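You operate a simulated robot arm through the tools that you are given. There is no shell and no other tool. Be economical: measure what you need, move in short steps, check, and stop when the job is done.

The job below is to be done with a simulated robot arm. You get a single attempt, and the scene is never put back.

Task
Try the three white rollers in the hole gauge and sort them.
Fine: those that drop in go in the green tray, those that stand proud in the red tray.

Only the result counts: the job must be done as asked and must still hold three seconds after the hand-in. Knocking over, shifting, dropping, spilling or breaking anything else fails it.

Robot
A 6-joint arm with a two-finger parallel gripper, fixed in place. Base frame: the origin is at the foot of the arm, x ahead of it, y to its left, z up; the work surface is at about z = 0.9. Readings come in m, degrees, newtons and seconds.
With the tool pointing down near the work surface it reaches from about 0.48 to 0.88 m from the base axis. Its first joint turns from -115.0 to 115.0 degrees. Payload 4.2 kg.
The tool frame sits at the grasp point between the pads (the TCP): z along the fingers, y along the line on which they close. The tips reach 0.023 m beyond it. The gripper opens to 0.094 m. The fingers are 0.038 m wide and 0.01 m thick; the gripper's body (0.054 by 0.096 m) begins 0.039 m behind the TCP.
Orientation is that of the tool frame in the base frame, as a unit quaternion [x, y, z, w]. With the fingers straight down and closing along the base's y, the tool's x points along the base's -x, its y along +y and its z along -z.

Tools
- The arm moves only by the tool apply_moves. Its argument "rows" is a list of rows, each a list of 7 numbers: the shift along the tool's x, y, z in units of 250 mm (1.0 is 250 mm), then the turn, a rotation vector about the tool's x, y, z in units of 45 degrees (1.0 is 45 degrees), then the finger opening in mm, from 0 to 94. In form: [[dx, dy, dz, ax, ay, az, gripper], ...]. A call has 1 to 12 rows; each row is the pose to reach, as a shift and turn from the pose commanded when the call began, along the tool's axes at that moment. A call with a number of a shift or a turn outside -1 to 1 is refused whole. Rows are played at 5 a second. More than 0.05 m and 8.6 degrees between two rows, or a gripper value outside its range, and nothing of the call is played. A pose out of reach is approached as far as the arm can. The call stops where the force on the tool passes 40 N (or 10 N more than at its start, if that is more) or the arm is blocked; 0.2 s more then pass. Each finger travels about 0.108 m/s and halts on what it meets, pressing with about 40 N; the grip force reading is that of the motor and also rises with nothing between the fingers. The clock runs only during rows and for 0.2 s after the last one: add rows that repeat a pose to give the fingers time. It gives the time, the measured TCP pose, the force on the tool (base axes), the opening and the grip force at its end, in the units of the frame above (readings bear some noise), with the torque about the TCP (base axes, N m) and any sound that the robot's microphone picked up.
- Cameras (640 x 400 px; columns grow to the right, rows downward): "scene" is fixed at [0.2215, 0.5009, 1.458]; the picture's right is [-0.82, -0.57, 0.00], its down [-0.25, 0.36, -0.90] and it looks along [0.51, -0.74, -0.44] (base axes); focal length 320 px, centre (320, 200). "wrist" rides on the gripper at [0.086, 0.016, -0.075] in the tool frame; the picture's right is [-0.18, 0.98, 0.00], its down [-0.58, -0.11, -0.81] and it looks along [-0.79, -0.15, 0.59] (tool axes); focal length 243 px, centre (320, 200). There is no depth. A picture from a camera that has moved, and an enlarged one, comes with that camera's place and axes in the base frame and with its lens.
- capture(camera): a new picture of that camera. No time passes.
- raise_lower(by): slides the trunk up (or, below 0, down) by that many m; the arm rides with it, the base frame stays. It gives what a move gives, with no picture.
- enlarge(camera, box): a new picture of the part [left, top, right, bottom] of that camera's present view, enlarged. No time passes.
- finish_job(): hands the job in; it is judged then, once.

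Go step by step. Nothing tells you positions but the pictures and the camera data: compare them with the known pose of the tool, close in by small moves and look again before you grip or let go. The budget is 120 turns and 68 pictures, counting those below and the enlarged ones. Unless the task says otherwise, let go and move clear before handing in, and close with one line.

The tools are called after "Emit:" as name(argument=value, ...) on one line, values as JSON. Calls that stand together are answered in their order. apply_moves: Moves the arm, as the interface text tells. Its arguments: {"type":"object","properties":{"rows":{"type":"array","items":{"type":"array","items":{"type":"number"}}}},"required":["rows"]} The other tools are called the same way: raise_lower (by) slides the trunk up or down; capture (camera) takes a picture; enlarge (camera, box) takes an enlarged picture of a part of a camera's view; finish_job () hands the job in.

At the start:

```text
time_s: 0.0
ee_pos: [0.541, -0.2675, 1.1375]
tcp_rot: [0.0, 1.0, 0.001, 0.0]
contact_force: [0.5, 0.5, -0.1]
wrist_torque: [-0.02, -0.02, -0.02]
grip_width: 0.0941
gripper_force: 0.0
trunk travel left (down, up): [-0.75, 0.24]
```

scene: 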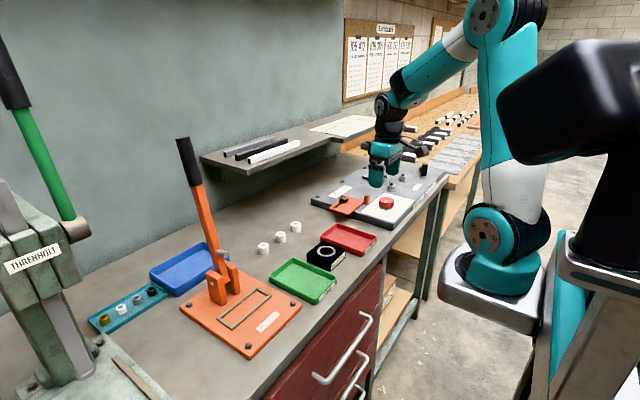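
wrist: 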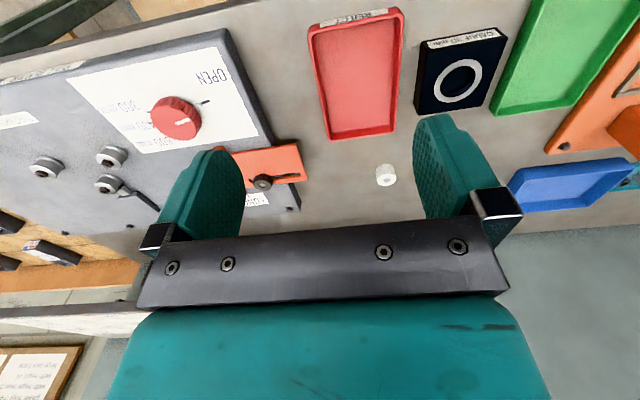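

The three white rollers stand in a row at about x 0.81 and y -0.06, -0.13 and -0.21. The gauge is near (0.64, -0.13), between the red and green trays. I'll look closer first.

Emit:
enlarge(camera="scene", box=[230, 190, 390, 310])

Emit:
enlarge(camera="wrist", box=[290, 0, 640, 220])

```text
3.33 times, centred on (310, 250) of scene
camera zoom: at [0.2215, 0.5009, 1.458], right [-0.82, -0.57, 0.0], down [-0.25, 0.36, -0.9], along [0.51, -0.74, -0.44], focal length 1067 px, centre (353, 33)
```

zoom: 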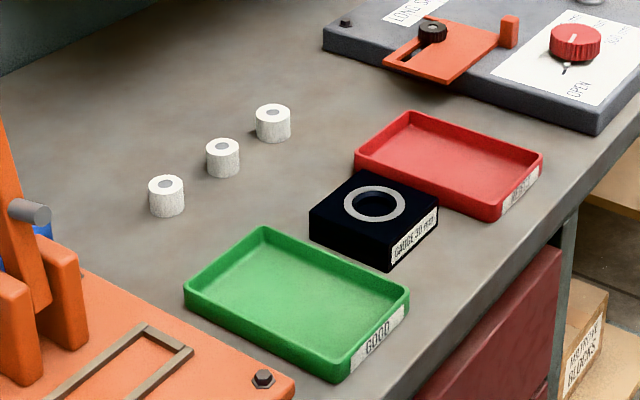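

```text
1.82 times, centred on (465, 110) of wrist
camera zoom: at [0.4534, -0.2515, 1.2123], right [0.18, 0.98, 0.0], down [0.58, -0.11, 0.81], along [0.79, -0.15, -0.59], focal length 441 px, centre (56, 364)
```

zoom: 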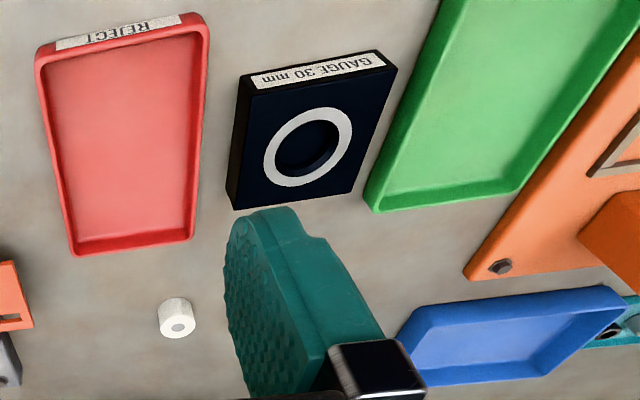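

The gauge's hole is at about (0.63, -0.12). The red tray is near (0.63, -0.25), the green near (0.63, -0.015), and the first roller (right-most) near (0.80, -0.20). I'll move above that roller and look.

Emit:
apply_moves(rows=[[-0.136, 0.037, 0.078, 0, 0, 0, 94], [-0.272, 0.075, 0.157, 0, 0, 0, 94], [-0.408, 0.112, 0.235, 0, 0, 0, 70], [-0.544, 0.15, 0.314, 0, 0, 0, 60], [-0.68, 0.187, 0.392, 0, 0, 0, 60], [-0.816, 0.225, 0.47, 0, 0, 0, 60], [-0.956, 0.262, 0.55, 0, 0, 0, 60], [-0.956, 0.262, 0.55, 0, 0, 0, 60]])

Emit:
capture(camera="wrist")

Emit:
enlarge(camera="scene", box=[230, 190, 390, 310])

```text
time_s: 1.8
ee_pos: [0.7804, -0.2043, 1.0003]
tcp_rot: [0.001, 1.0, 0.0, 0.0]
contact_force: [-0.9, 0.3, -0.1]
wrist_torque: [0.0, -0.01, -0.01]
grip_width: 0.06
gripper_force: 0.1
trunk travel left (down, up): [-0.75, 0.24]
```

```text
63 pictures are left
camera wrist: at [0.6935, -0.1874, 1.0754], right [0.19, 0.98, 0.0], down [0.58, -0.11, 0.81], along [0.79, -0.15, -0.59], focal length 243 px, centre (320, 200)
```

wrist: 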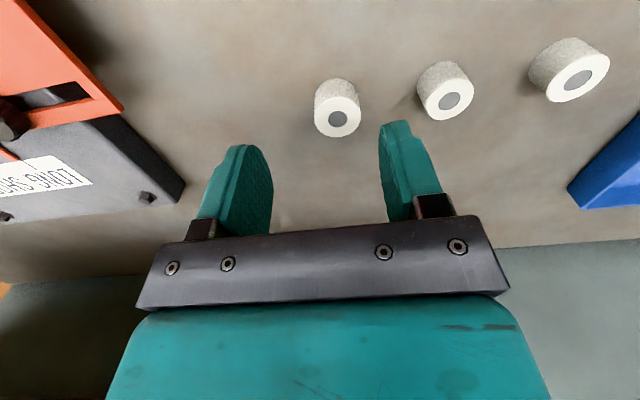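

```text
3.33 times, centred on (310, 250) of scene
camera zoom: at [0.2215, 0.5009, 1.458], right [-0.82, -0.57, 0.0], down [-0.25, 0.36, -0.9], along [0.51, -0.74, -0.44], focal length 1067 px, centre (353, 33)
```

zoom: 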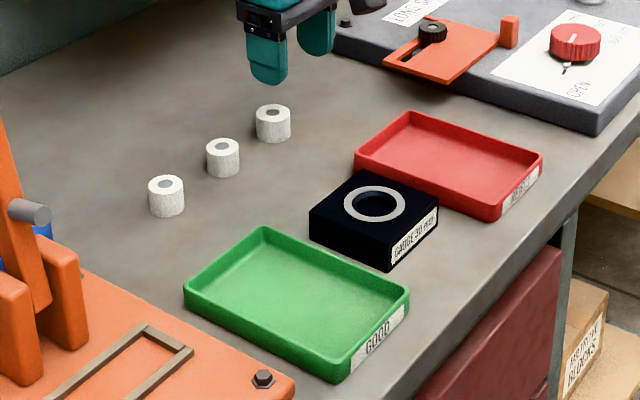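

The wrist view puts the first roller at about (0.798, -0.197). I'll step over it and lower to just above it for a check.

Emit:
apply_moves(rows=[[-0.07, 0.029, 0.08, 0, 0, 0, 60], [-0.07, 0.029, 0.15, 0, 0, 0, 60], [-0.07, 0.029, 0.15, 0, 0, 0, 60]])

Emit:
capture(camera="wrist")

```text
time_s: 2.6
ee_pos: [0.7977, -0.1965, 0.963]
tcp_rot: [0.0, 1.0, 0.0, 0.0]
contact_force: [-0.3, -0.2, -0.4]
wrist_torque: [0.02, 0.01, -0.01]
grip_width: 0.0599
gripper_force: 0.1
trunk travel left (down, up): [-0.75, 0.24]
```

```text
61 pictures are left
camera wrist: at [0.7098, -0.1806, 1.0383], right [0.18, 0.98, 0.0], down [0.58, -0.11, 0.81], along [0.79, -0.15, -0.59], focal length 243 px, centre (320, 200)
```

wrist: 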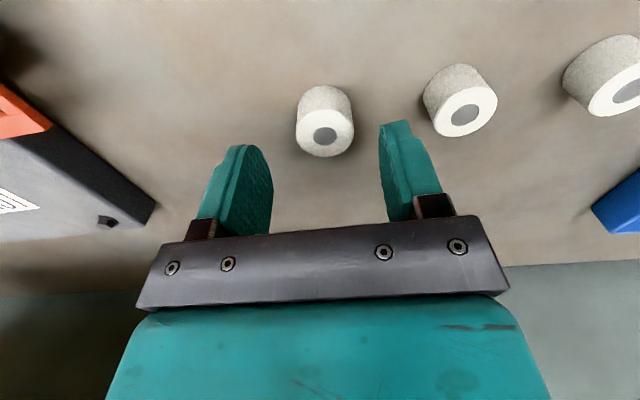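

The roller sits about 2 mm left of the tool centre. I'll correct that, lower so the pads take its upper half, and close.

Emit:
apply_moves(rows=[[0, 0.007, 0.05, 0, 0, 0, 60], [0, 0.007, 0.104, 0, 0, 0, 60], [0, 0.007, 0.104, 0, 0, 0, 60], [0, 0.007, 0.104, 0, 0, 0, 40], [0, 0.007, 0.104, 0, 0, 0, 20], [0, 0.007, 0.104, 0, 0, 0, 20], [0, 0.007, 0.104, 0, 0, 0, 20]])

Emit:
capture(camera="wrist")

Emit:
enlarge(camera="scene", box=[240, 190, 360, 270])

```text
time_s: 4.2
ee_pos: [0.7961, -0.195, 0.9364]
tcp_rot: [0.0, 1.0, 0.0, 0.001]
contact_force: [-0.6, 0.4, 0.1]
wrist_torque: [-0.01, -0.06, 0.0]
grip_width: 0.0305
gripper_force: 40.0
trunk travel left (down, up): [-0.75, 0.24]
```

```text
60 pictures are left
camera wrist: at [0.7099, -0.1778, 1.0122], right [0.18, 0.98, 0.0], down [0.58, -0.11, 0.81], along [0.79, -0.15, -0.59], focal length 243 px, centre (320, 200)
```

wrist: 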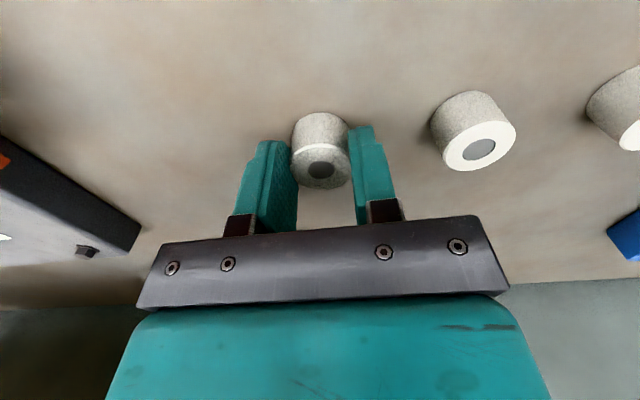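

```text
5.00 times, centred on (300, 230) of scene
camera zoom: at [0.2215, 0.5009, 1.458], right [-0.82, -0.57, 0.0], down [-0.25, 0.36, -0.9], along [0.51, -0.74, -0.44], focal length 1600 px, centre (420, 50)
```

zoom: 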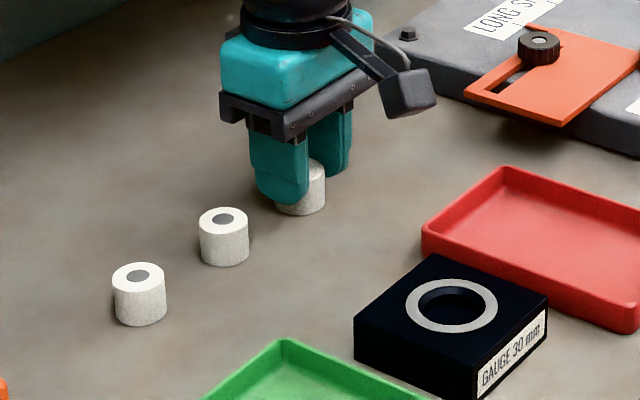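

The roller is held at a width of about 30.5 mm. I'll lift it and carry it to just short of the gauge, where the wrist camera can locate the hole.

Emit:
apply_moves(rows=[[0, 0, -0.16, 0, 0, 0, 20], [0, 0, -0.32, 0, 0, 0, 20], [0.18, 0.06, -0.32, 0, 0, 0, 20], [0.36, 0.12, -0.32, 0, 0, 0, 20], [0.54, 0.18, -0.32, 0, 0, 0, 20], [0.72, 0.24, -0.32, 0, 0, 0, 20], [0.904, 0.3, -0.32, 0, 0, 0, 20], [0.904, 0.3, -0.32, 0, 0, 0, 20]])

Emit:
capture(camera="wrist")

Emit:
enlarge(camera="scene", box=[260, 180, 400, 280])

```text
time_s: 6.0
ee_pos: [0.5691, -0.1171, 1.0159]
tcp_rot: [0.0, 1.0, 0.0, 0.0]
contact_force: [-0.9, -0.1, 0.0]
wrist_torque: [0.01, -0.01, 0.0]
grip_width: 0.0302
gripper_force: 40.3
trunk travel left (down, up): [-0.75, 0.24]
```

```text
58 pictures are left
camera wrist: at [0.4834, -0.1002, 1.092], right [0.18, 0.98, 0.0], down [0.58, -0.11, 0.81], along [0.79, -0.15, -0.59], focal length 243 px, centre (320, 200)
```

wrist: 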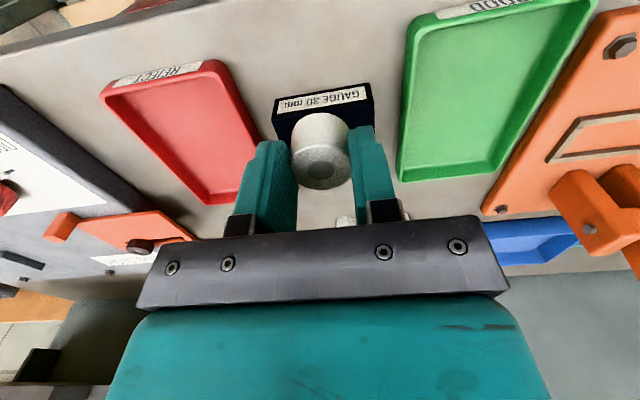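

```text
4.00 times, centred on (330, 230) of scene
camera zoom: at [0.2215, 0.5009, 1.458], right [-0.82, -0.57, 0.0], down [-0.25, 0.36, -0.9], along [0.51, -0.74, -0.44], focal length 1280 px, centre (280, 80)
```

zoom: 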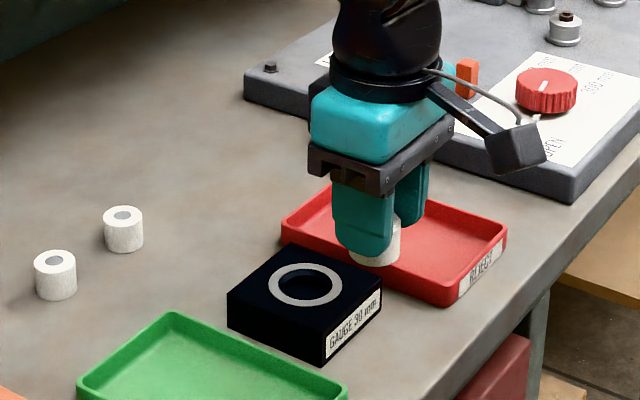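

The held roller hides the hole, so I'll step sideways 7 cm to see the gauge clear of it.

Emit:
apply_moves(rows=[[0, -0.14, 0, 0, 0, 0, 20], [0, -0.28, 0, 0, 0, 0, 20], [0, -0.28, 0, 0, 0, 0, 20]])

Emit:
enlarge(camera="wrist", box=[300, 40, 540, 190])

```text
time_s: 6.8
ee_pos: [0.5723, -0.1879, 1.017]
tcp_rot: [0.0, 1.0, -0.001, 0.0]
contact_force: [-0.4, 0.6, -0.2]
wrist_torque: [0.02, 0.04, 0.0]
grip_width: 0.0307
gripper_force: 39.8
trunk travel left (down, up): [-0.75, 0.24]
```

```text
2.67 times, centred on (420, 115) of wrist
camera zoom: at [0.4849, -0.171, 1.0916], right [0.18, 0.98, 0.0], down [0.58, -0.11, 0.81], along [0.79, -0.15, -0.59], focal length 647 px, centre (53, 427)
```

zoom: 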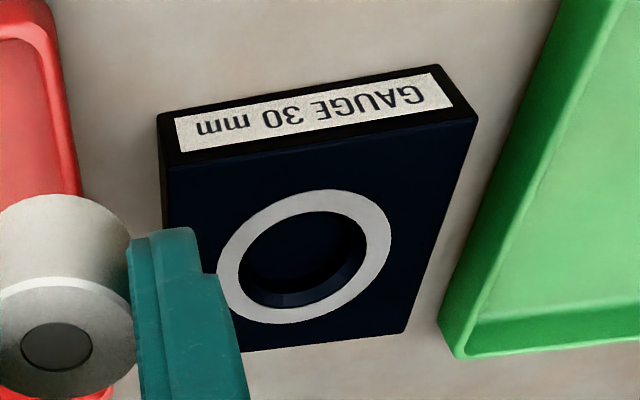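

The gauge top is about 28 mm high and its shallow hole is at about (0.629, -0.119). I'll bring the roller just above it and check alignment.

Emit:
apply_moves(rows=[[-0.115, 0.138, 0, 0, 0, 0, 20], [-0.23, 0.276, 0, 0, 0, 0, 20], [-0.23, 0.276, 0.09, 0, 0, 0, 20], [-0.23, 0.276, 0.178, 0, 0, 0, 20], [-0.23, 0.276, 0.178, 0, 0, 0, 20]])

Emit:
enlarge(camera="wrist", box=[220, 60, 420, 220])

Emit:
enlarge(camera="scene", box=[290, 220, 370, 280])

```text
time_s: 8.0
ee_pos: [0.629, -0.1209, 0.9722]
tcp_rot: [-0.001, 1.0, 0.0, -0.001]
contact_force: [-1.2, -0.7, -0.1]
wrist_torque: [0.01, 0.0, -0.01]
grip_width: 0.0305
gripper_force: 40.1
trunk travel left (down, up): [-0.75, 0.24]
```

```text
2.50 times, centred on (320, 140) of wrist
camera zoom: at [0.5421, -0.1028, 1.0465], right [0.18, 0.98, 0.0], down [0.58, -0.11, 0.81], along [0.79, -0.15, -0.59], focal length 606 px, centre (320, 350)
```

zoom: 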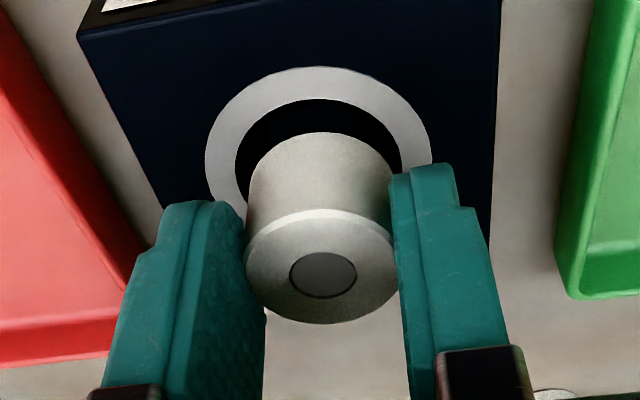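

```text
6.67 times, centred on (330, 250) of scene
camera zoom: at [0.2215, 0.5009, 1.458], right [-0.82, -0.57, 0.0], down [-0.25, 0.36, -0.9], along [0.51, -0.74, -0.44], focal length 2134 px, centre (253, -133)
```

zoom: 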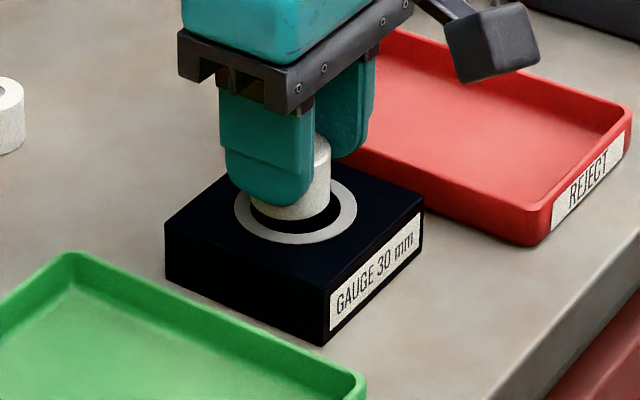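

The mouth of the hole looks wider than the roller (around 39 mm), perhaps a funnel or counterbore. Before trying it, I'll rise and look steeply into the hole.

Emit:
apply_moves(rows=[[0, 0, -0.12, 0, 0, 0, 20], [-0.05, 0, -0.24, 0, 0, 0, 20], [-0.14, 0, -0.24, 0, 0, 0, 20], [-0.14, 0, -0.24, 0, 0, 0, 20]])

Emit:
enlarge(camera="wrist", box=[220, 0, 420, 125])

```text
time_s: 9.0
ee_pos: [0.6636, -0.119, 1.0314]
tcp_rot: [0.001, 1.0, 0.0, 0.0]
contact_force: [0.3, 0.1, -0.9]
wrist_torque: [0.03, -0.02, -0.01]
grip_width: 0.0306
gripper_force: 39.2
trunk travel left (down, up): [-0.75, 0.24]
```

```text
3.20 times, centred on (320, 62) of wrist
camera zoom: at [0.5767, -0.1035, 1.1064], right [0.18, 0.98, 0.0], down [0.58, -0.11, 0.81], along [0.79, -0.15, -0.59], focal length 776 px, centre (320, 640)
```

zoom: 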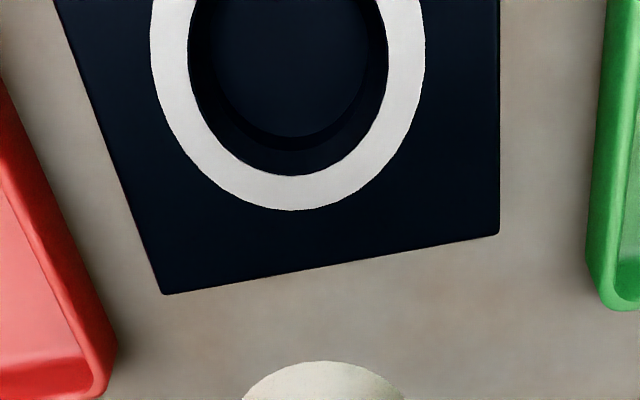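

A conical wall leads to a smaller bore or floor. I'll back off slightly to see the whole hole.

Emit:
apply_moves(rows=[[0.09, 0, -0.04, 0, 0, 0, 20], [0.09, 0, -0.04, 0, 0, 0, 20]])

Emit:
enlarge(camera="wrist", box=[250, 0, 390, 90])

```text
time_s: 9.6
ee_pos: [0.6419, -0.1196, 1.0426]
tcp_rot: [0.0, 1.0, 0.001, 0.0]
contact_force: [-0.3, 0.9, -0.7]
wrist_torque: [-0.03, -0.01, 0.01]
grip_width: 0.0303
gripper_force: 39.9
trunk travel left (down, up): [-0.75, 0.24]
```

```text
4.44 times, centred on (320, 45) of wrist
camera zoom: at [0.5539, -0.1028, 1.117], right [0.18, 0.98, 0.0], down [0.58, -0.11, 0.81], along [0.79, -0.15, -0.59], focal length 1078 px, centre (320, 889)
```

zoom: 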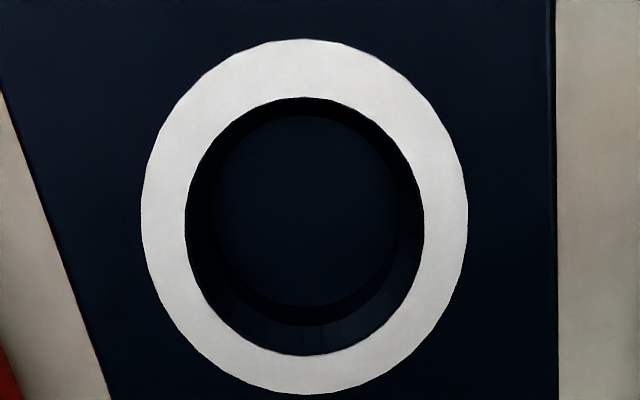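

The hole is a countersink (39 mm narrowing to about 30 mm) with a short bore and a floor, so a dropped roller will still stick out enough to grip. I'll lower the roller a few mm into the countersink, centred at (0.630, -0.1195).

Emit:
apply_moves(rows=[[0.046, -0.002, 0, 0, 0, 0, 20], [0.046, -0.002, 0.15, 0, 0, 0, 20], [0.046, -0.002, 0.27, 0, 0, 0, 20], [0.046, -0.002, 0.3, 0, 0, 0, 20], [0.046, -0.002, 0.322, 0, 0, 0, 20], [0.046, -0.002, 0.322, 0, 0, 0, 20]])

Emit:
enlarge(camera="wrist", box=[220, 60, 420, 220])

Emit:
enlarge(camera="scene", box=[290, 220, 370, 280])

```text
time_s: 11.0
ee_pos: [0.6292, -0.1212, 0.9613]
tcp_rot: [0.0, 1.0, 0.0, 0.003]
contact_force: [-1.1, 1.0, 31.4]
wrist_torque: [-0.24, -0.48, -0.01]
grip_width: 0.031
gripper_force: 40.1
trunk travel left (down, up): [-0.75, 0.24]
```

```text
2.50 times, centred on (320, 140) of wrist
camera zoom: at [0.5423, -0.1037, 1.0367], right [0.18, 0.98, 0.0], down [0.58, -0.11, 0.81], along [0.8, -0.15, -0.59], focal length 606 px, centre (320, 350)
```

zoom: 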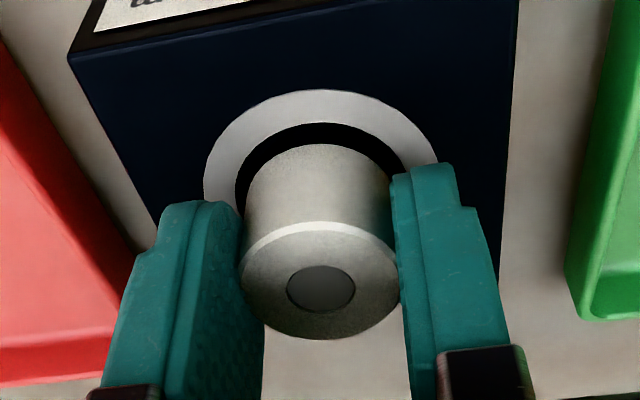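

```text
6.67 times, centred on (330, 250) of scene
camera zoom: at [0.2215, 0.5009, 1.458], right [-0.82, -0.57, 0.0], down [-0.25, 0.36, -0.9], along [0.51, -0.74, -0.44], focal length 2134 px, centre (253, -133)
```

zoom: 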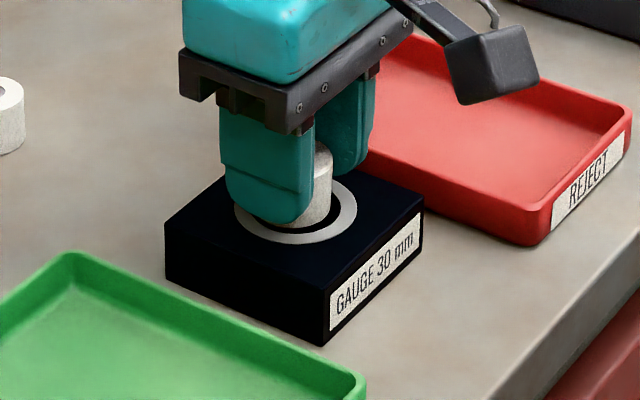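

The roller touches the countersink on its +x side and slightly on its -y side, with the gap toward the base. I'll lift a little, shift about 1.7 mm toward the base and 0.8 mm left, and lower again.

Emit:
apply_moves(rows=[[0, 0, -0.012, 0, 0, 0, 20], [0.007, 0.003, -0.012, 0, 0, 0, 20], [0.007, 0.003, -0.004, 0, 0, 0, 20], [0.007, 0.003, 0, 0, 0, 0, 20], [0.007, 0.003, 0, 0, 0, 0, 20]])

```text
time_s: 12.2
ee_pos: [0.6276, -0.1195, 0.9596]
tcp_rot: [0.001, 1.0, -0.001, -0.001]
contact_force: [-2.2, -3.3, 3.3]
wrist_torque: [-0.14, 0.03, -0.05]
grip_width: 0.0305
gripper_force: 39.9
trunk travel left (down, up): [-0.75, 0.24]
```

Contact is almost gone. I'll lower a further 2 mm gently.

Emit:
apply_moves(rows=[[0, 0, 0.004, 0, 0, 0, 20], [0, 0, 0.008, 0, 0, 0, 20], [0, 0, 0.008, 0, 0, 0, 20]])

```text
time_s: 13.0
ee_pos: [0.6264, -0.1194, 0.9598]
tcp_rot: [0.001, 1.0, 0.0, 0.003]
contact_force: [-1.9, -7.3, 24.0]
wrist_torque: [-0.15, -0.01, -0.05]
grip_width: 0.0305
gripper_force: 40.0
trunk travel left (down, up): [-0.75, 0.24]
```

The roller is now seated against the countersink, nearly centred. I'll relieve the pressure, open the fingers, rise and look at how it sits.

Emit:
apply_moves(rows=[[0, 0, -0.007, 0, 0, 0, 20], [0, 0, -0.007, 0, 0, 0, 36], [0, 0, -0.007, 0, 0, 0, 60], [0, 0, -0.007, 0, 0, 0, 60], [0, 0, -0.12, 0, 0, 0, 60], [0, 0, -0.24, 0, 0, 0, 60], [0, 0, -0.24, 0, 0, 0, 60]])

Emit:
enlarge(camera="wrist", box=[220, 0, 420, 160])

Emit:
enlarge(camera="scene", box=[290, 220, 370, 280])

```text
time_s: 14.6
ee_pos: [0.6272, -0.1179, 1.0212]
tcp_rot: [0.0, 1.0, 0.0, 0.0]
contact_force: [0.0, 0.5, 0.5]
wrist_torque: [0.0, 0.01, 0.01]
grip_width: 0.0599
gripper_force: 0.2
trunk travel left (down, up): [-0.75, 0.24]
```

```text
2.50 times, centred on (320, 80) of wrist
camera zoom: at [0.5394, -0.1012, 1.0955], right [0.18, 0.98, 0.0], down [0.58, -0.11, 0.81], along [0.79, -0.15, -0.59], focal length 606 px, centre (320, 500)
```

zoom: 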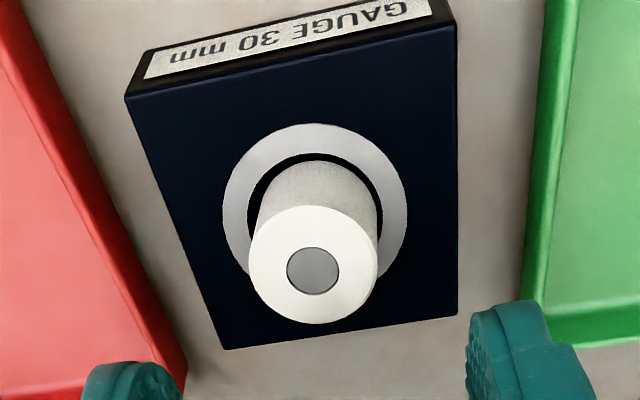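

```text
6.67 times, centred on (330, 250) of scene
camera zoom: at [0.2215, 0.5009, 1.458], right [-0.82, -0.57, 0.0], down [-0.25, 0.36, -0.9], along [0.51, -0.74, -0.44], focal length 2134 px, centre (253, -133)
```

zoom: 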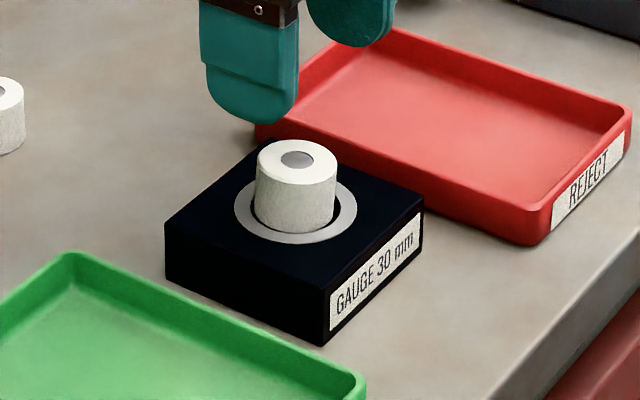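

The roller stands proud: about 21 mm shows above the gauge, and it rests on the countersink. I'll regrip it now that it has centred itself and press lightly to rule out a jam.

Emit:
apply_moves(rows=[[0, 0, 0.12, 0, 0, 0, 60], [0, 0, 0.236, 0, 0, 0, 60], [0, 0, 0.236, 0, 0, 0, 40], [0, 0, 0.236, 0, 0, 0, 20], [0, 0, 0.236, 0, 0, 0, 20], [0, 0, 0.236, 0, 0, 0, 20], [0, 0, 0.242, 0, 0, 0, 20], [0, 0, 0.248, 0, 0, 0, 20], [0, 0, 0.248, 0, 0, 0, 20]])

```text
time_s: 16.6
ee_pos: [0.626, -0.1184, 0.9586]
tcp_rot: [0.0, 1.0, 0.0, 0.002]
contact_force: [-4.9, 4.5, 29.0]
wrist_torque: [0.62, -0.05, 0.08]
grip_width: 0.0317
gripper_force: 40.2
trunk travel left (down, up): [-0.75, 0.24]
```

It doesn't go in with a 29 N push, so this roller stands proud and belongs in red. I'll carry it over the red tray, centred near (0.63, -0.228), toward the far end.

Emit:
apply_moves(rows=[[0, 0, -0.1, 0, 0, 0, 20], [0, 0, -0.25, 0, 0, 0, 20], [-0.05, -0.15, -0.25, 0, 0, 0, 20], [-0.1, -0.3, -0.25, 0, 0, 0, 20], [-0.148, -0.437, -0.25, 0, 0, 0, 20], [-0.148, -0.437, -0.12, 0, 0, 0, 20], [-0.148, -0.437, -0.04, 0, 0, 0, 20], [-0.148, -0.437, -0.04, 0, 0, 0, 20]])

Emit:
capture(camera="wrist")

Emit:
enlarge(camera="scene", box=[290, 200, 390, 275])

```text
time_s: 18.4
ee_pos: [0.6657, -0.23, 0.9684]
tcp_rot: [0.002, 1.0, 0.0, 0.001]
contact_force: [0.2, 0.2, 0.6]
wrist_torque: [0.02, -0.02, 0.0]
grip_width: 0.0317
gripper_force: 40.4
trunk travel left (down, up): [-0.75, 0.24]
```

```text
47 pictures are left
camera wrist: at [0.5785, -0.2126, 1.0437], right [0.18, 0.98, 0.0], down [0.58, -0.11, 0.81], along [0.79, -0.15, -0.59], focal length 243 px, centre (320, 200)
```

wrist: 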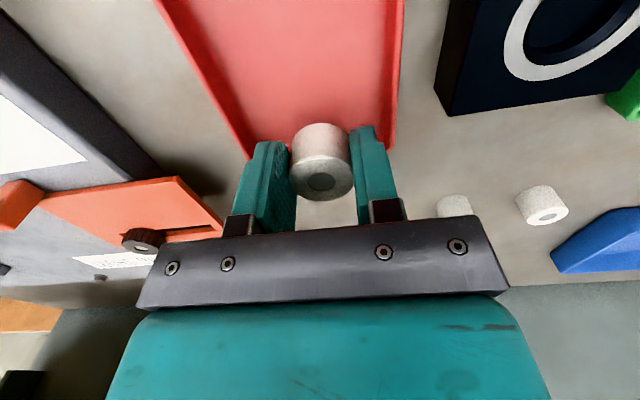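

```text
5.33 times, centred on (340, 238) of scene
camera zoom: at [0.2215, 0.5009, 1.458], right [-0.82, -0.57, 0.0], down [-0.25, 0.36, -0.9], along [0.51, -0.74, -0.44], focal length 1707 px, centre (213, 0)
```

zoom: 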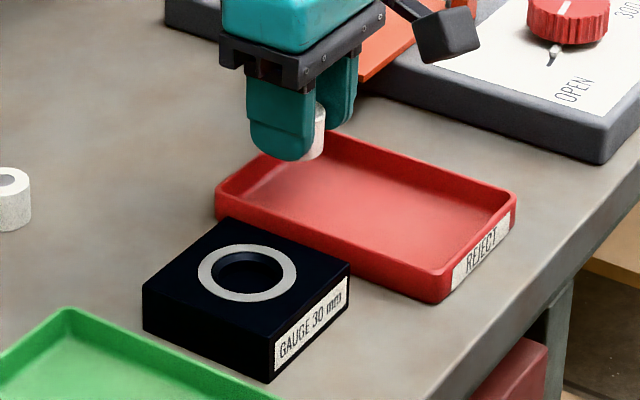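

The roller is centred between the tray walls. I'll shift 8 mm toward the base for margin and lower it to the floor.

Emit:
apply_moves(rows=[[0.032, 0, 0.04, 0, 0, 0, 20], [0.032, 0, 0.08, 0, 0, 0, 20], [0.032, 0, 0.1, 0, 0, 0, 20], [0.032, 0, 0.104, 0, 0, 0, 20], [0.032, 0, 0.104, 0, 0, 0, 20]])

```text
time_s: 19.6
ee_pos: [0.6567, -0.229, 0.9414]
tcp_rot: [0.001, 1.0, 0.0, -0.001]
contact_force: [0.4, -0.6, -0.1]
wrist_torque: [-0.02, -0.03, 0.0]
grip_width: 0.0318
gripper_force: 39.9
trunk travel left (down, up): [-0.75, 0.24]
```

Emit:
apply_moves(rows=[[0, 0, 0.006, 0, 0, 0, 20], [0, 0, 0.012, 0, 0, 0, 20], [0, 0, 0.012, 0, 0, 0, 20]])

Emit:
enlarge(camera="scene", box=[300, 200, 380, 260])

```text
time_s: 20.4
ee_pos: [0.6558, -0.2285, 0.9379]
tcp_rot: [0.0, 1.0, 0.0, 0.0]
contact_force: [-0.1, 0.5, -1.3]
wrist_torque: [0.01, 0.0, -0.01]
grip_width: 0.0317
gripper_force: 40.2
trunk travel left (down, up): [-0.75, 0.24]
```

```text
6.67 times, centred on (340, 230) of scene
camera zoom: at [0.2215, 0.5009, 1.458], right [-0.82, -0.57, 0.0], down [-0.25, 0.36, -0.9], along [0.51, -0.74, -0.44], focal length 2134 px, centre (187, 0)
```

zoom: 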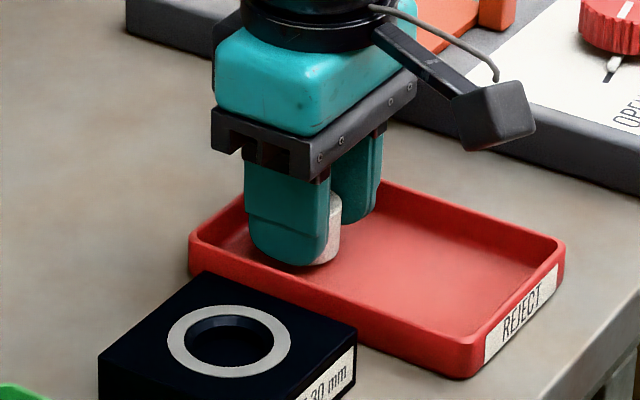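

No floor contact yet, so I'll keep lowering in 1 mm steps.

Emit:
apply_moves(rows=[[0, 0, 0.004, 0, 0, 0, 20], [0, 0, 0.008, 0, 0, 0, 20], [0, 0, 0.012, 0, 0, 0, 20], [0, 0, 0.012, 0, 0, 0, 20]])

```text
time_s: 21.4
ee_pos: [0.6565, -0.2294, 0.9338]
tcp_rot: [0.0, 1.0, 0.0, 0.0]
contact_force: [0.2, 0.1, -0.4]
wrist_torque: [-0.01, 0.02, 0.01]
grip_width: 0.0317
gripper_force: 39.8
trunk travel left (down, up): [-0.75, 0.24]
```

Emit:
apply_moves(rows=[[0, 0, 0.004, 0, 0, 0, 20], [0, 0, 0.008, 0, 0, 0, 20], [0, 0, 0.012, 0, 0, 0, 20], [0, 0, 0.012, 0, 0, 0, 20]])

Emit:
enlarge(camera="wrist", box=[220, 60, 420, 220])

```text
time_s: 22.4
ee_pos: [0.6572, -0.2297, 0.9338]
tcp_rot: [0.001, 1.0, -0.001, 0.0]
contact_force: [-1.6, 0.3, 13.6]
wrist_torque: [0.03, 0.2, 0.02]
grip_width: 0.0319
gripper_force: 40.3
trunk travel left (down, up): [-0.75, 0.24]
```

```text
2.50 times, centred on (320, 140) of wrist
camera zoom: at [0.57, -0.2122, 1.0084], right [0.18, 0.98, 0.0], down [0.58, -0.11, 0.81], along [0.79, -0.15, -0.59], focal length 606 px, centre (320, 350)
```

zoom: 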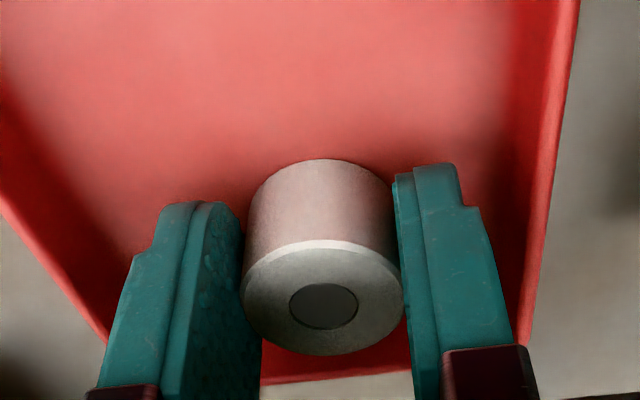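

It touches the floor now. I'll relieve the pressure, open narrowly and rise.

Emit:
apply_moves(rows=[[0, 0, -0.008, 0, 0, 0, 20], [0, 0, -0.008, 0, 0, 0, 36], [0, 0, -0.008, 0, 0, 0, 46], [0, 0, -0.008, 0, 0, 0, 46], [0, 0, -0.1, 0, 0, 0, 46], [0, 0, -0.25, 0, 0, 0, 50], [0, 0, -0.34, 0, 0, 0, 60], [0, 0, -0.34, 0, 0, 0, 60]])

Emit:
enlarge(camera="scene", box=[230, 190, 390, 310])

```text
time_s: 24.2
ee_pos: [0.6577, -0.2278, 1.0185]
tcp_rot: [0.0, 1.0, 0.0, 0.0]
contact_force: [0.2, 0.1, -0.4]
wrist_torque: [0.01, -0.03, 0.02]
grip_width: 0.06
gripper_force: 0.0
trunk travel left (down, up): [-0.75, 0.24]
```

```text
3.33 times, centred on (310, 250) of scene
camera zoom: at [0.2215, 0.5009, 1.458], right [-0.82, -0.57, 0.0], down [-0.25, 0.36, -0.9], along [0.51, -0.74, -0.44], focal length 1067 px, centre (353, 33)
```

zoom: 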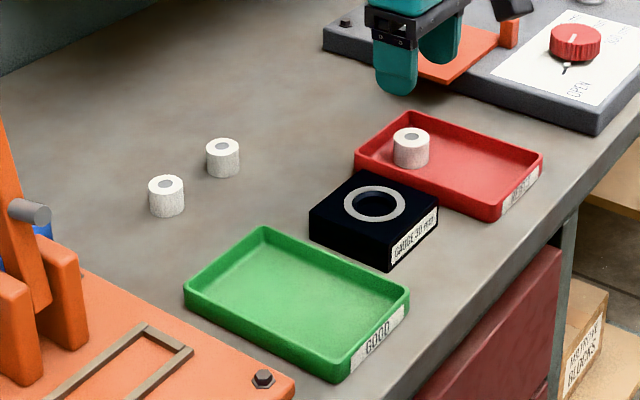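

The first roller stands in the red tray. Next is the middle roller, at about (0.798, -0.121).

Emit:
apply_moves(rows=[[-0.12, 0.09, 0, 0, 0, 0, 60], [-0.24, 0.18, 0, 0, 0, 0, 60], [-0.36, 0.27, 0, 0, 0, 0, 60], [-0.48, 0.36, 0, 0, 0, 0, 60], [-0.561, 0.428, 0, 0, 0, 0, 60], [-0.561, 0.428, 0.12, 0, 0, 0, 60], [-0.561, 0.428, 0.21, 0, 0, 0, 60], [-0.561, 0.428, 0.21, 0, 0, 0, 60]])

Emit:
capture(camera="wrist")

```text
time_s: 26.0
ee_pos: [0.796, -0.1224, 0.9646]
tcp_rot: [0.0, 1.0, 0.0, 0.0]
contact_force: [-0.2, 0.4, -0.5]
wrist_torque: [-0.02, 0.0, -0.01]
grip_width: 0.06
gripper_force: 0.0
trunk travel left (down, up): [-0.75, 0.24]
```

```text
42 pictures are left
camera wrist: at [0.7094, -0.1049, 1.0397], right [0.18, 0.98, 0.0], down [0.58, -0.11, 0.81], along [0.79, -0.15, -0.59], focal length 243 px, centre (320, 200)
```

wrist: 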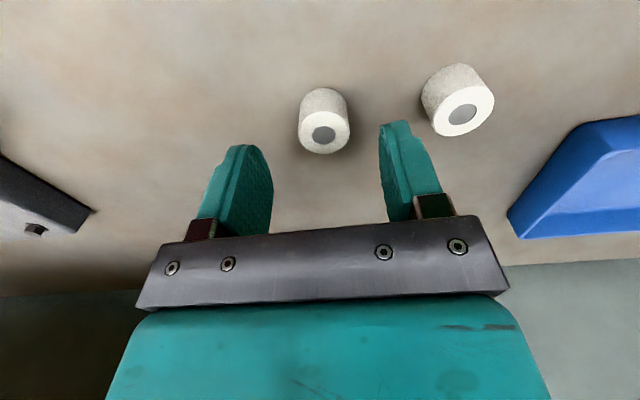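

The middle roller looks slightly smaller. I'll lower onto it and grip.

Emit:
apply_moves(rows=[[0, 0.006, 0.05, 0, 0, 0, 60], [0, 0.006, 0.112, 0, 0, 0, 60], [0, 0.006, 0.112, 0, 0, 0, 60], [0, 0.006, 0.112, 0, 0, 0, 40], [0, 0.006, 0.112, 0, 0, 0, 20], [0, 0.006, 0.112, 0, 0, 0, 20], [0, 0.006, 0.112, 0, 0, 0, 20]])

Emit:
enlarge(camera="wrist", box=[220, 60, 420, 220])

```text
time_s: 27.6
ee_pos: [0.7957, -0.1201, 0.9355]
tcp_rot: [-0.001, 1.0, 0.0, 0.0]
contact_force: [-1.0, 0.2, -1.4]
wrist_torque: [-0.02, -0.02, -0.02]
grip_width: 0.0268
gripper_force: 40.1
trunk travel left (down, up): [-0.75, 0.24]
```

```text
2.50 times, centred on (320, 140) of wrist
camera zoom: at [0.7099, -0.1041, 1.0116], right [0.18, 0.98, 0.0], down [0.58, -0.11, 0.81], along [0.79, -0.15, -0.59], focal length 606 px, centre (320, 350)
```

zoom: 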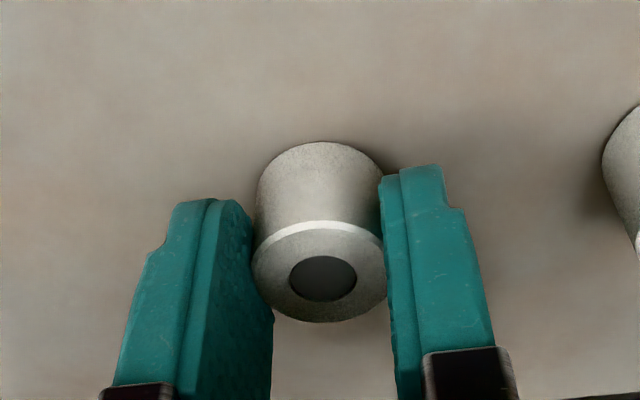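

This roller measures 26.8 mm, so it should drop in. I'll carry it to the gauge centre and lower it in under force guard.

Emit:
apply_moves(rows=[[0, 0, -0.16, 0, 0, 0, 20], [0, 0, -0.3, 0, 0, 0, 20], [0.18, 0, -0.3, 0, 0, 0, 20], [0.36, 0, -0.3, 0, 0, 0, 20], [0.54, 0.002, -0.3, 0, 0, 0, 20], [0.678, 0.002, -0.3, 0, 0, 0, 20], [0.678, 0.002, -0.3, 0, 0, 0, 20], [0.678, 0.002, -0.2, 0, 0, 0, 20], [0.678, 0.002, -0.13, 0, 0, 0, 20], [0.678, 0.002, -0.1, 0, 0, 0, 20], [0.678, 0.002, -0.084, 0, 0, 0, 20], [0.678, 0.002, -0.072, 0, 0, 0, 20]])

Emit:
enlarge(camera="wrist", box=[220, 60, 420, 220])

Emit:
enlarge(camera="scene", box=[290, 220, 370, 280])

```text
time_s: 30.2
ee_pos: [0.6266, -0.1193, 0.956]
tcp_rot: [0.0, 1.0, 0.0, 0.001]
contact_force: [-3.3, -1.0, 14.1]
wrist_torque: [-0.07, 0.07, -0.01]
grip_width: 0.027
gripper_force: 40.1
trunk travel left (down, up): [-0.75, 0.24]
```

```text
2.50 times, centred on (320, 140) of wrist
camera zoom: at [0.5397, -0.1027, 1.0311], right [0.18, 0.98, 0.0], down [0.58, -0.11, 0.81], along [0.79, -0.15, -0.59], focal length 606 px, centre (320, 350)
```

zoom: 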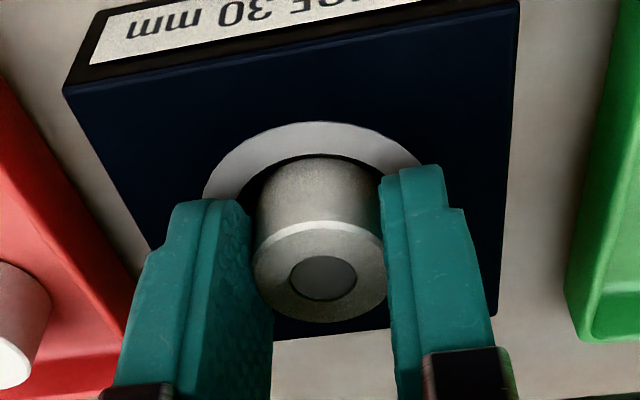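

```text
6.67 times, centred on (330, 250) of scene
camera zoom: at [0.2215, 0.5009, 1.458], right [-0.82, -0.57, 0.0], down [-0.25, 0.36, -0.9], along [0.51, -0.74, -0.44], focal length 2134 px, centre (253, -133)
```

zoom: 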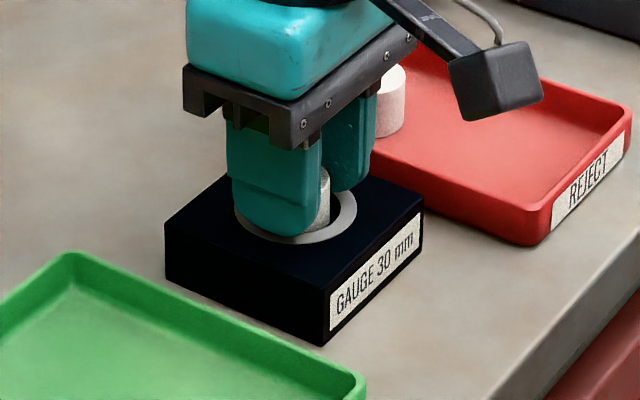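

Contact comes 3–4 mm deeper than with the first roller. I'll release it and look at how it settles.

Emit:
apply_moves(rows=[[0, 0, -0.006, 0, 0, 0, 20], [0, 0, -0.006, 0, 0, 0, 36], [0, 0, -0.006, 0, 0, 0, 56], [0, 0, -0.006, 0, 0, 0, 60], [0, 0, -0.12, 0, 0, 0, 60], [0, 0, -0.26, 0, 0, 0, 60], [0, 0, -0.26, 0, 0, 0, 60]])

Emit:
enlarge(camera="wrist", box=[220, 0, 420, 160])

Emit:
enlarge(camera="scene", box=[290, 220, 370, 280])

```text
time_s: 31.8
ee_pos: [0.627, -0.1203, 1.0196]
tcp_rot: [-0.001, 1.0, 0.0, 0.0]
contact_force: [-0.3, 0.3, 1.4]
wrist_torque: [0.0, 0.02, 0.0]
grip_width: 0.06
gripper_force: 0.2
trunk travel left (down, up): [-0.75, 0.24]
```

```text
2.50 times, centred on (320, 80) of wrist
camera zoom: at [0.5401, -0.1034, 1.0954], right [0.18, 0.98, 0.0], down [0.58, -0.11, 0.81], along [0.79, -0.15, -0.59], focal length 606 px, centre (320, 500)
```

zoom: 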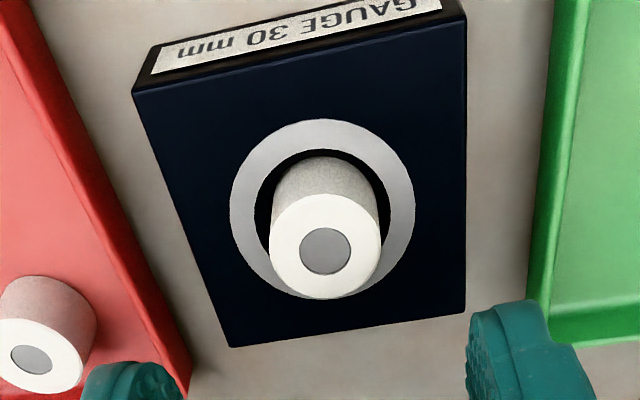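

```text
6.67 times, centred on (330, 250) of scene
camera zoom: at [0.2215, 0.5009, 1.458], right [-0.82, -0.57, 0.0], down [-0.25, 0.36, -0.9], along [0.51, -0.74, -0.44], focal length 2134 px, centre (253, -133)
```

zoom: 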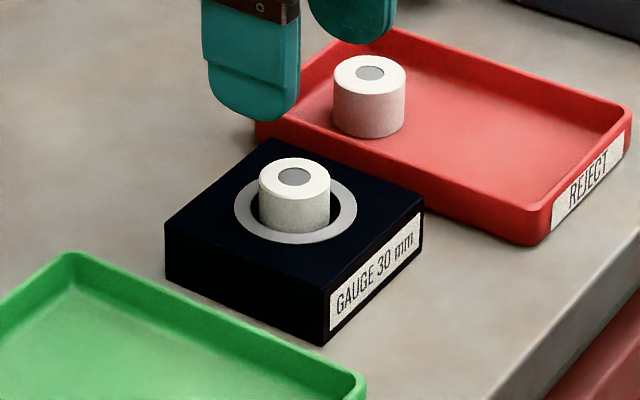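

The second roller has dropped about 8 mm deeper than the first, with only ~12 mm above the gauge, so it is good. I'll regrip its exposed top and take it to the green tray.

Emit:
apply_moves(rows=[[-0.012, 0, 0.13, 0, 0, 0, 60], [-0.012, 0, 0.24, 0, 0, 0, 50], [-0.012, 0, 0.266, 0, 0, 0, 46], [-0.012, 0, 0.266, 0, 0, 0, 36], [-0.012, 0, 0.266, 0, 0, 0, 18], [-0.012, 0, 0.266, 0, 0, 0, 18], [-0.012, 0, 0.266, 0, 0, 0, 18]])

Emit:
enlarge(camera="wrist", box=[220, 60, 420, 220])

```text
time_s: 33.4
ee_pos: [0.6298, -0.1205, 0.9523]
tcp_rot: [0.0, 1.0, -0.001, 0.0]
contact_force: [-0.6, -0.1, -0.4]
wrist_torque: [0.01, -0.01, 0.01]
grip_width: 0.0269
gripper_force: 40.0
trunk travel left (down, up): [-0.75, 0.24]
```

```text
2.50 times, centred on (320, 140) of wrist
camera zoom: at [0.5434, -0.1032, 1.0286], right [0.18, 0.98, 0.0], down [0.58, -0.11, 0.81], along [0.79, -0.15, -0.59], focal length 606 px, centre (320, 350)
```

zoom: 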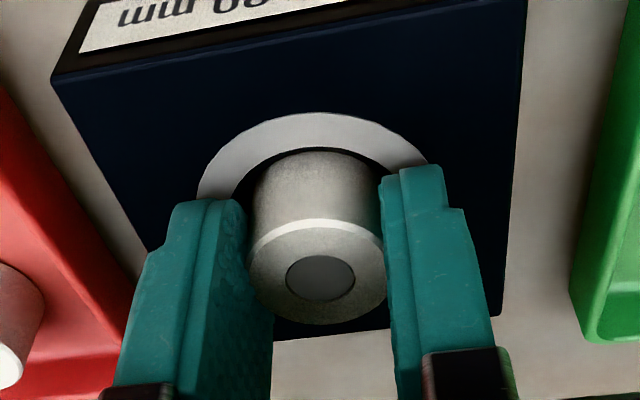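

It's gripped. I'll lift it and carry it to the green tray's far half at about (0.655, -0.010).

Emit:
apply_moves(rows=[[0, 0, -0.12, 0, 0, 0, 18], [0, 0, -0.26, 0, 0, 0, 18], [-0.03, 0.15, -0.26, 0, 0, 0, 18], [-0.06, 0.3, -0.26, 0, 0, 0, 18], [-0.096, 0.436, -0.26, 0, 0, 0, 18], [-0.096, 0.436, -0.26, 0, 0, 0, 18], [-0.096, 0.436, -0.12, 0, 0, 0, 18], [-0.096, 0.436, -0.014, 0, 0, 0, 18], [-0.096, 0.436, -0.014, 0, 0, 0, 18]])

Emit:
capture(camera="wrist")

Emit:
enlarge(camera="scene", box=[260, 220, 360, 295])

```text
time_s: 35.4
ee_pos: [0.6565, -0.0092, 0.9567]
tcp_rot: [0.0, 1.0, 0.0, 0.001]
contact_force: [-0.8, 0.5, 0.3]
wrist_torque: [-0.02, 0.01, -0.02]
grip_width: 0.0267
gripper_force: 40.3
trunk travel left (down, up): [-0.75, 0.24]
```

```text
35 pictures are left
camera wrist: at [0.5683, 0.0068, 1.031], right [0.18, 0.98, 0.0], down [0.58, -0.11, 0.81], along [0.79, -0.15, -0.59], focal length 243 px, centre (320, 200)
```

wrist: 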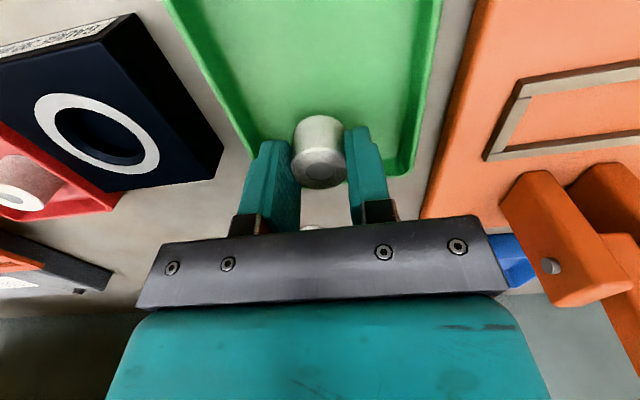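

```text
5.33 times, centred on (310, 258) of scene
camera zoom: at [0.2215, 0.5009, 1.458], right [-0.82, -0.57, 0.0], down [-0.25, 0.36, -0.9], along [0.51, -0.74, -0.44], focal length 1707 px, centre (373, -107)
```

zoom: 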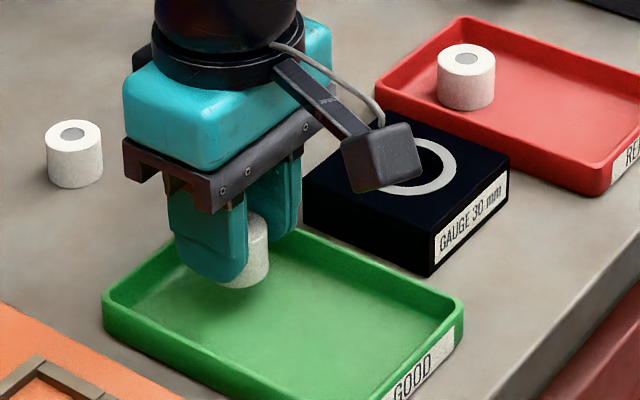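

It's over the tray, a little close to the gauge-side wall and far end. I'll shift 8 mm left and 10 mm back, then lower to the floor.

Emit:
apply_moves(rows=[[0.04, 0.032, 0, 0, 0, 0, 18], [0.04, 0.032, 0.03, 0, 0, 0, 18], [0.04, 0.032, 0.05, 0, 0, 0, 18], [0.04, 0.032, 0.056, 0, 0, 0, 18], [0.04, 0.032, 0.06, 0, 0, 0, 18], [0.04, 0.032, 0.064, 0, 0, 0, 18], [0.04, 0.032, 0.068, 0, 0, 0, 18], [0.04, 0.032, 0.072, 0, 0, 0, 18]])

```text
time_s: 37.2
ee_pos: [0.6449, -0.0031, 0.9388]
tcp_rot: [0.001, 1.0, 0.0, 0.0]
contact_force: [0.3, -0.2, 0.8]
wrist_torque: [0.01, 0.0, -0.03]
grip_width: 0.027
gripper_force: 39.9
trunk travel left (down, up): [-0.75, 0.24]
```

Emit:
apply_moves(rows=[[0, 0, 0.004, 0, 0, 0, 18], [0, 0, 0.008, 0, 0, 0, 18], [0, 0, 0.012, 0, 0, 0, 18], [0, 0, 0.012, 0, 0, 0, 18]])

```text
time_s: 38.2
ee_pos: [0.646, -0.0022, 0.9365]
tcp_rot: [0.0, 1.0, -0.001, 0.0]
contact_force: [0.4, -0.2, 13.6]
wrist_torque: [-0.05, 0.01, 0.01]
grip_width: 0.0269
gripper_force: 40.3
trunk travel left (down, up): [-0.75, 0.24]
```

It's on the tray floor. I'll release it and rise.

Emit:
apply_moves(rows=[[0, 0, -0.005, 0, 0, 0, 18], [0, 0, -0.005, 0, 0, 0, 36], [0, 0, -0.005, 0, 0, 0, 44], [0, 0, -0.005, 0, 0, 0, 44], [0, 0, -0.1, 0, 0, 0, 44], [0, 0, -0.25, 0, 0, 0, 50], [0, 0, -0.33, 0, 0, 0, 60], [0, 0, -0.33, 0, 0, 0, 60]])

Emit:
enlarge(camera="scene", box=[230, 190, 390, 310])

```text
time_s: 40.0
ee_pos: [0.6445, -0.0034, 1.0176]
tcp_rot: [0.0, 1.0, 0.0, 0.0]
contact_force: [0.0, -0.9, 0.0]
wrist_torque: [0.03, 0.04, 0.02]
grip_width: 0.0602
gripper_force: 0.0
trunk travel left (down, up): [-0.75, 0.24]
```

```text
3.33 times, centred on (310, 250) of scene
camera zoom: at [0.2215, 0.5009, 1.458], right [-0.82, -0.57, 0.0], down [-0.25, 0.36, -0.9], along [0.51, -0.74, -0.44], focal length 1067 px, centre (353, 33)
```

zoom: 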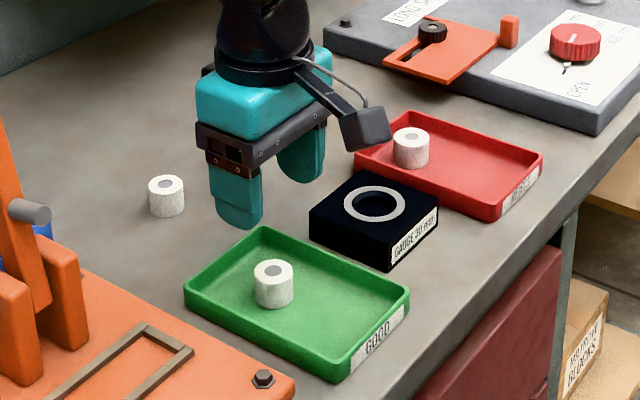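

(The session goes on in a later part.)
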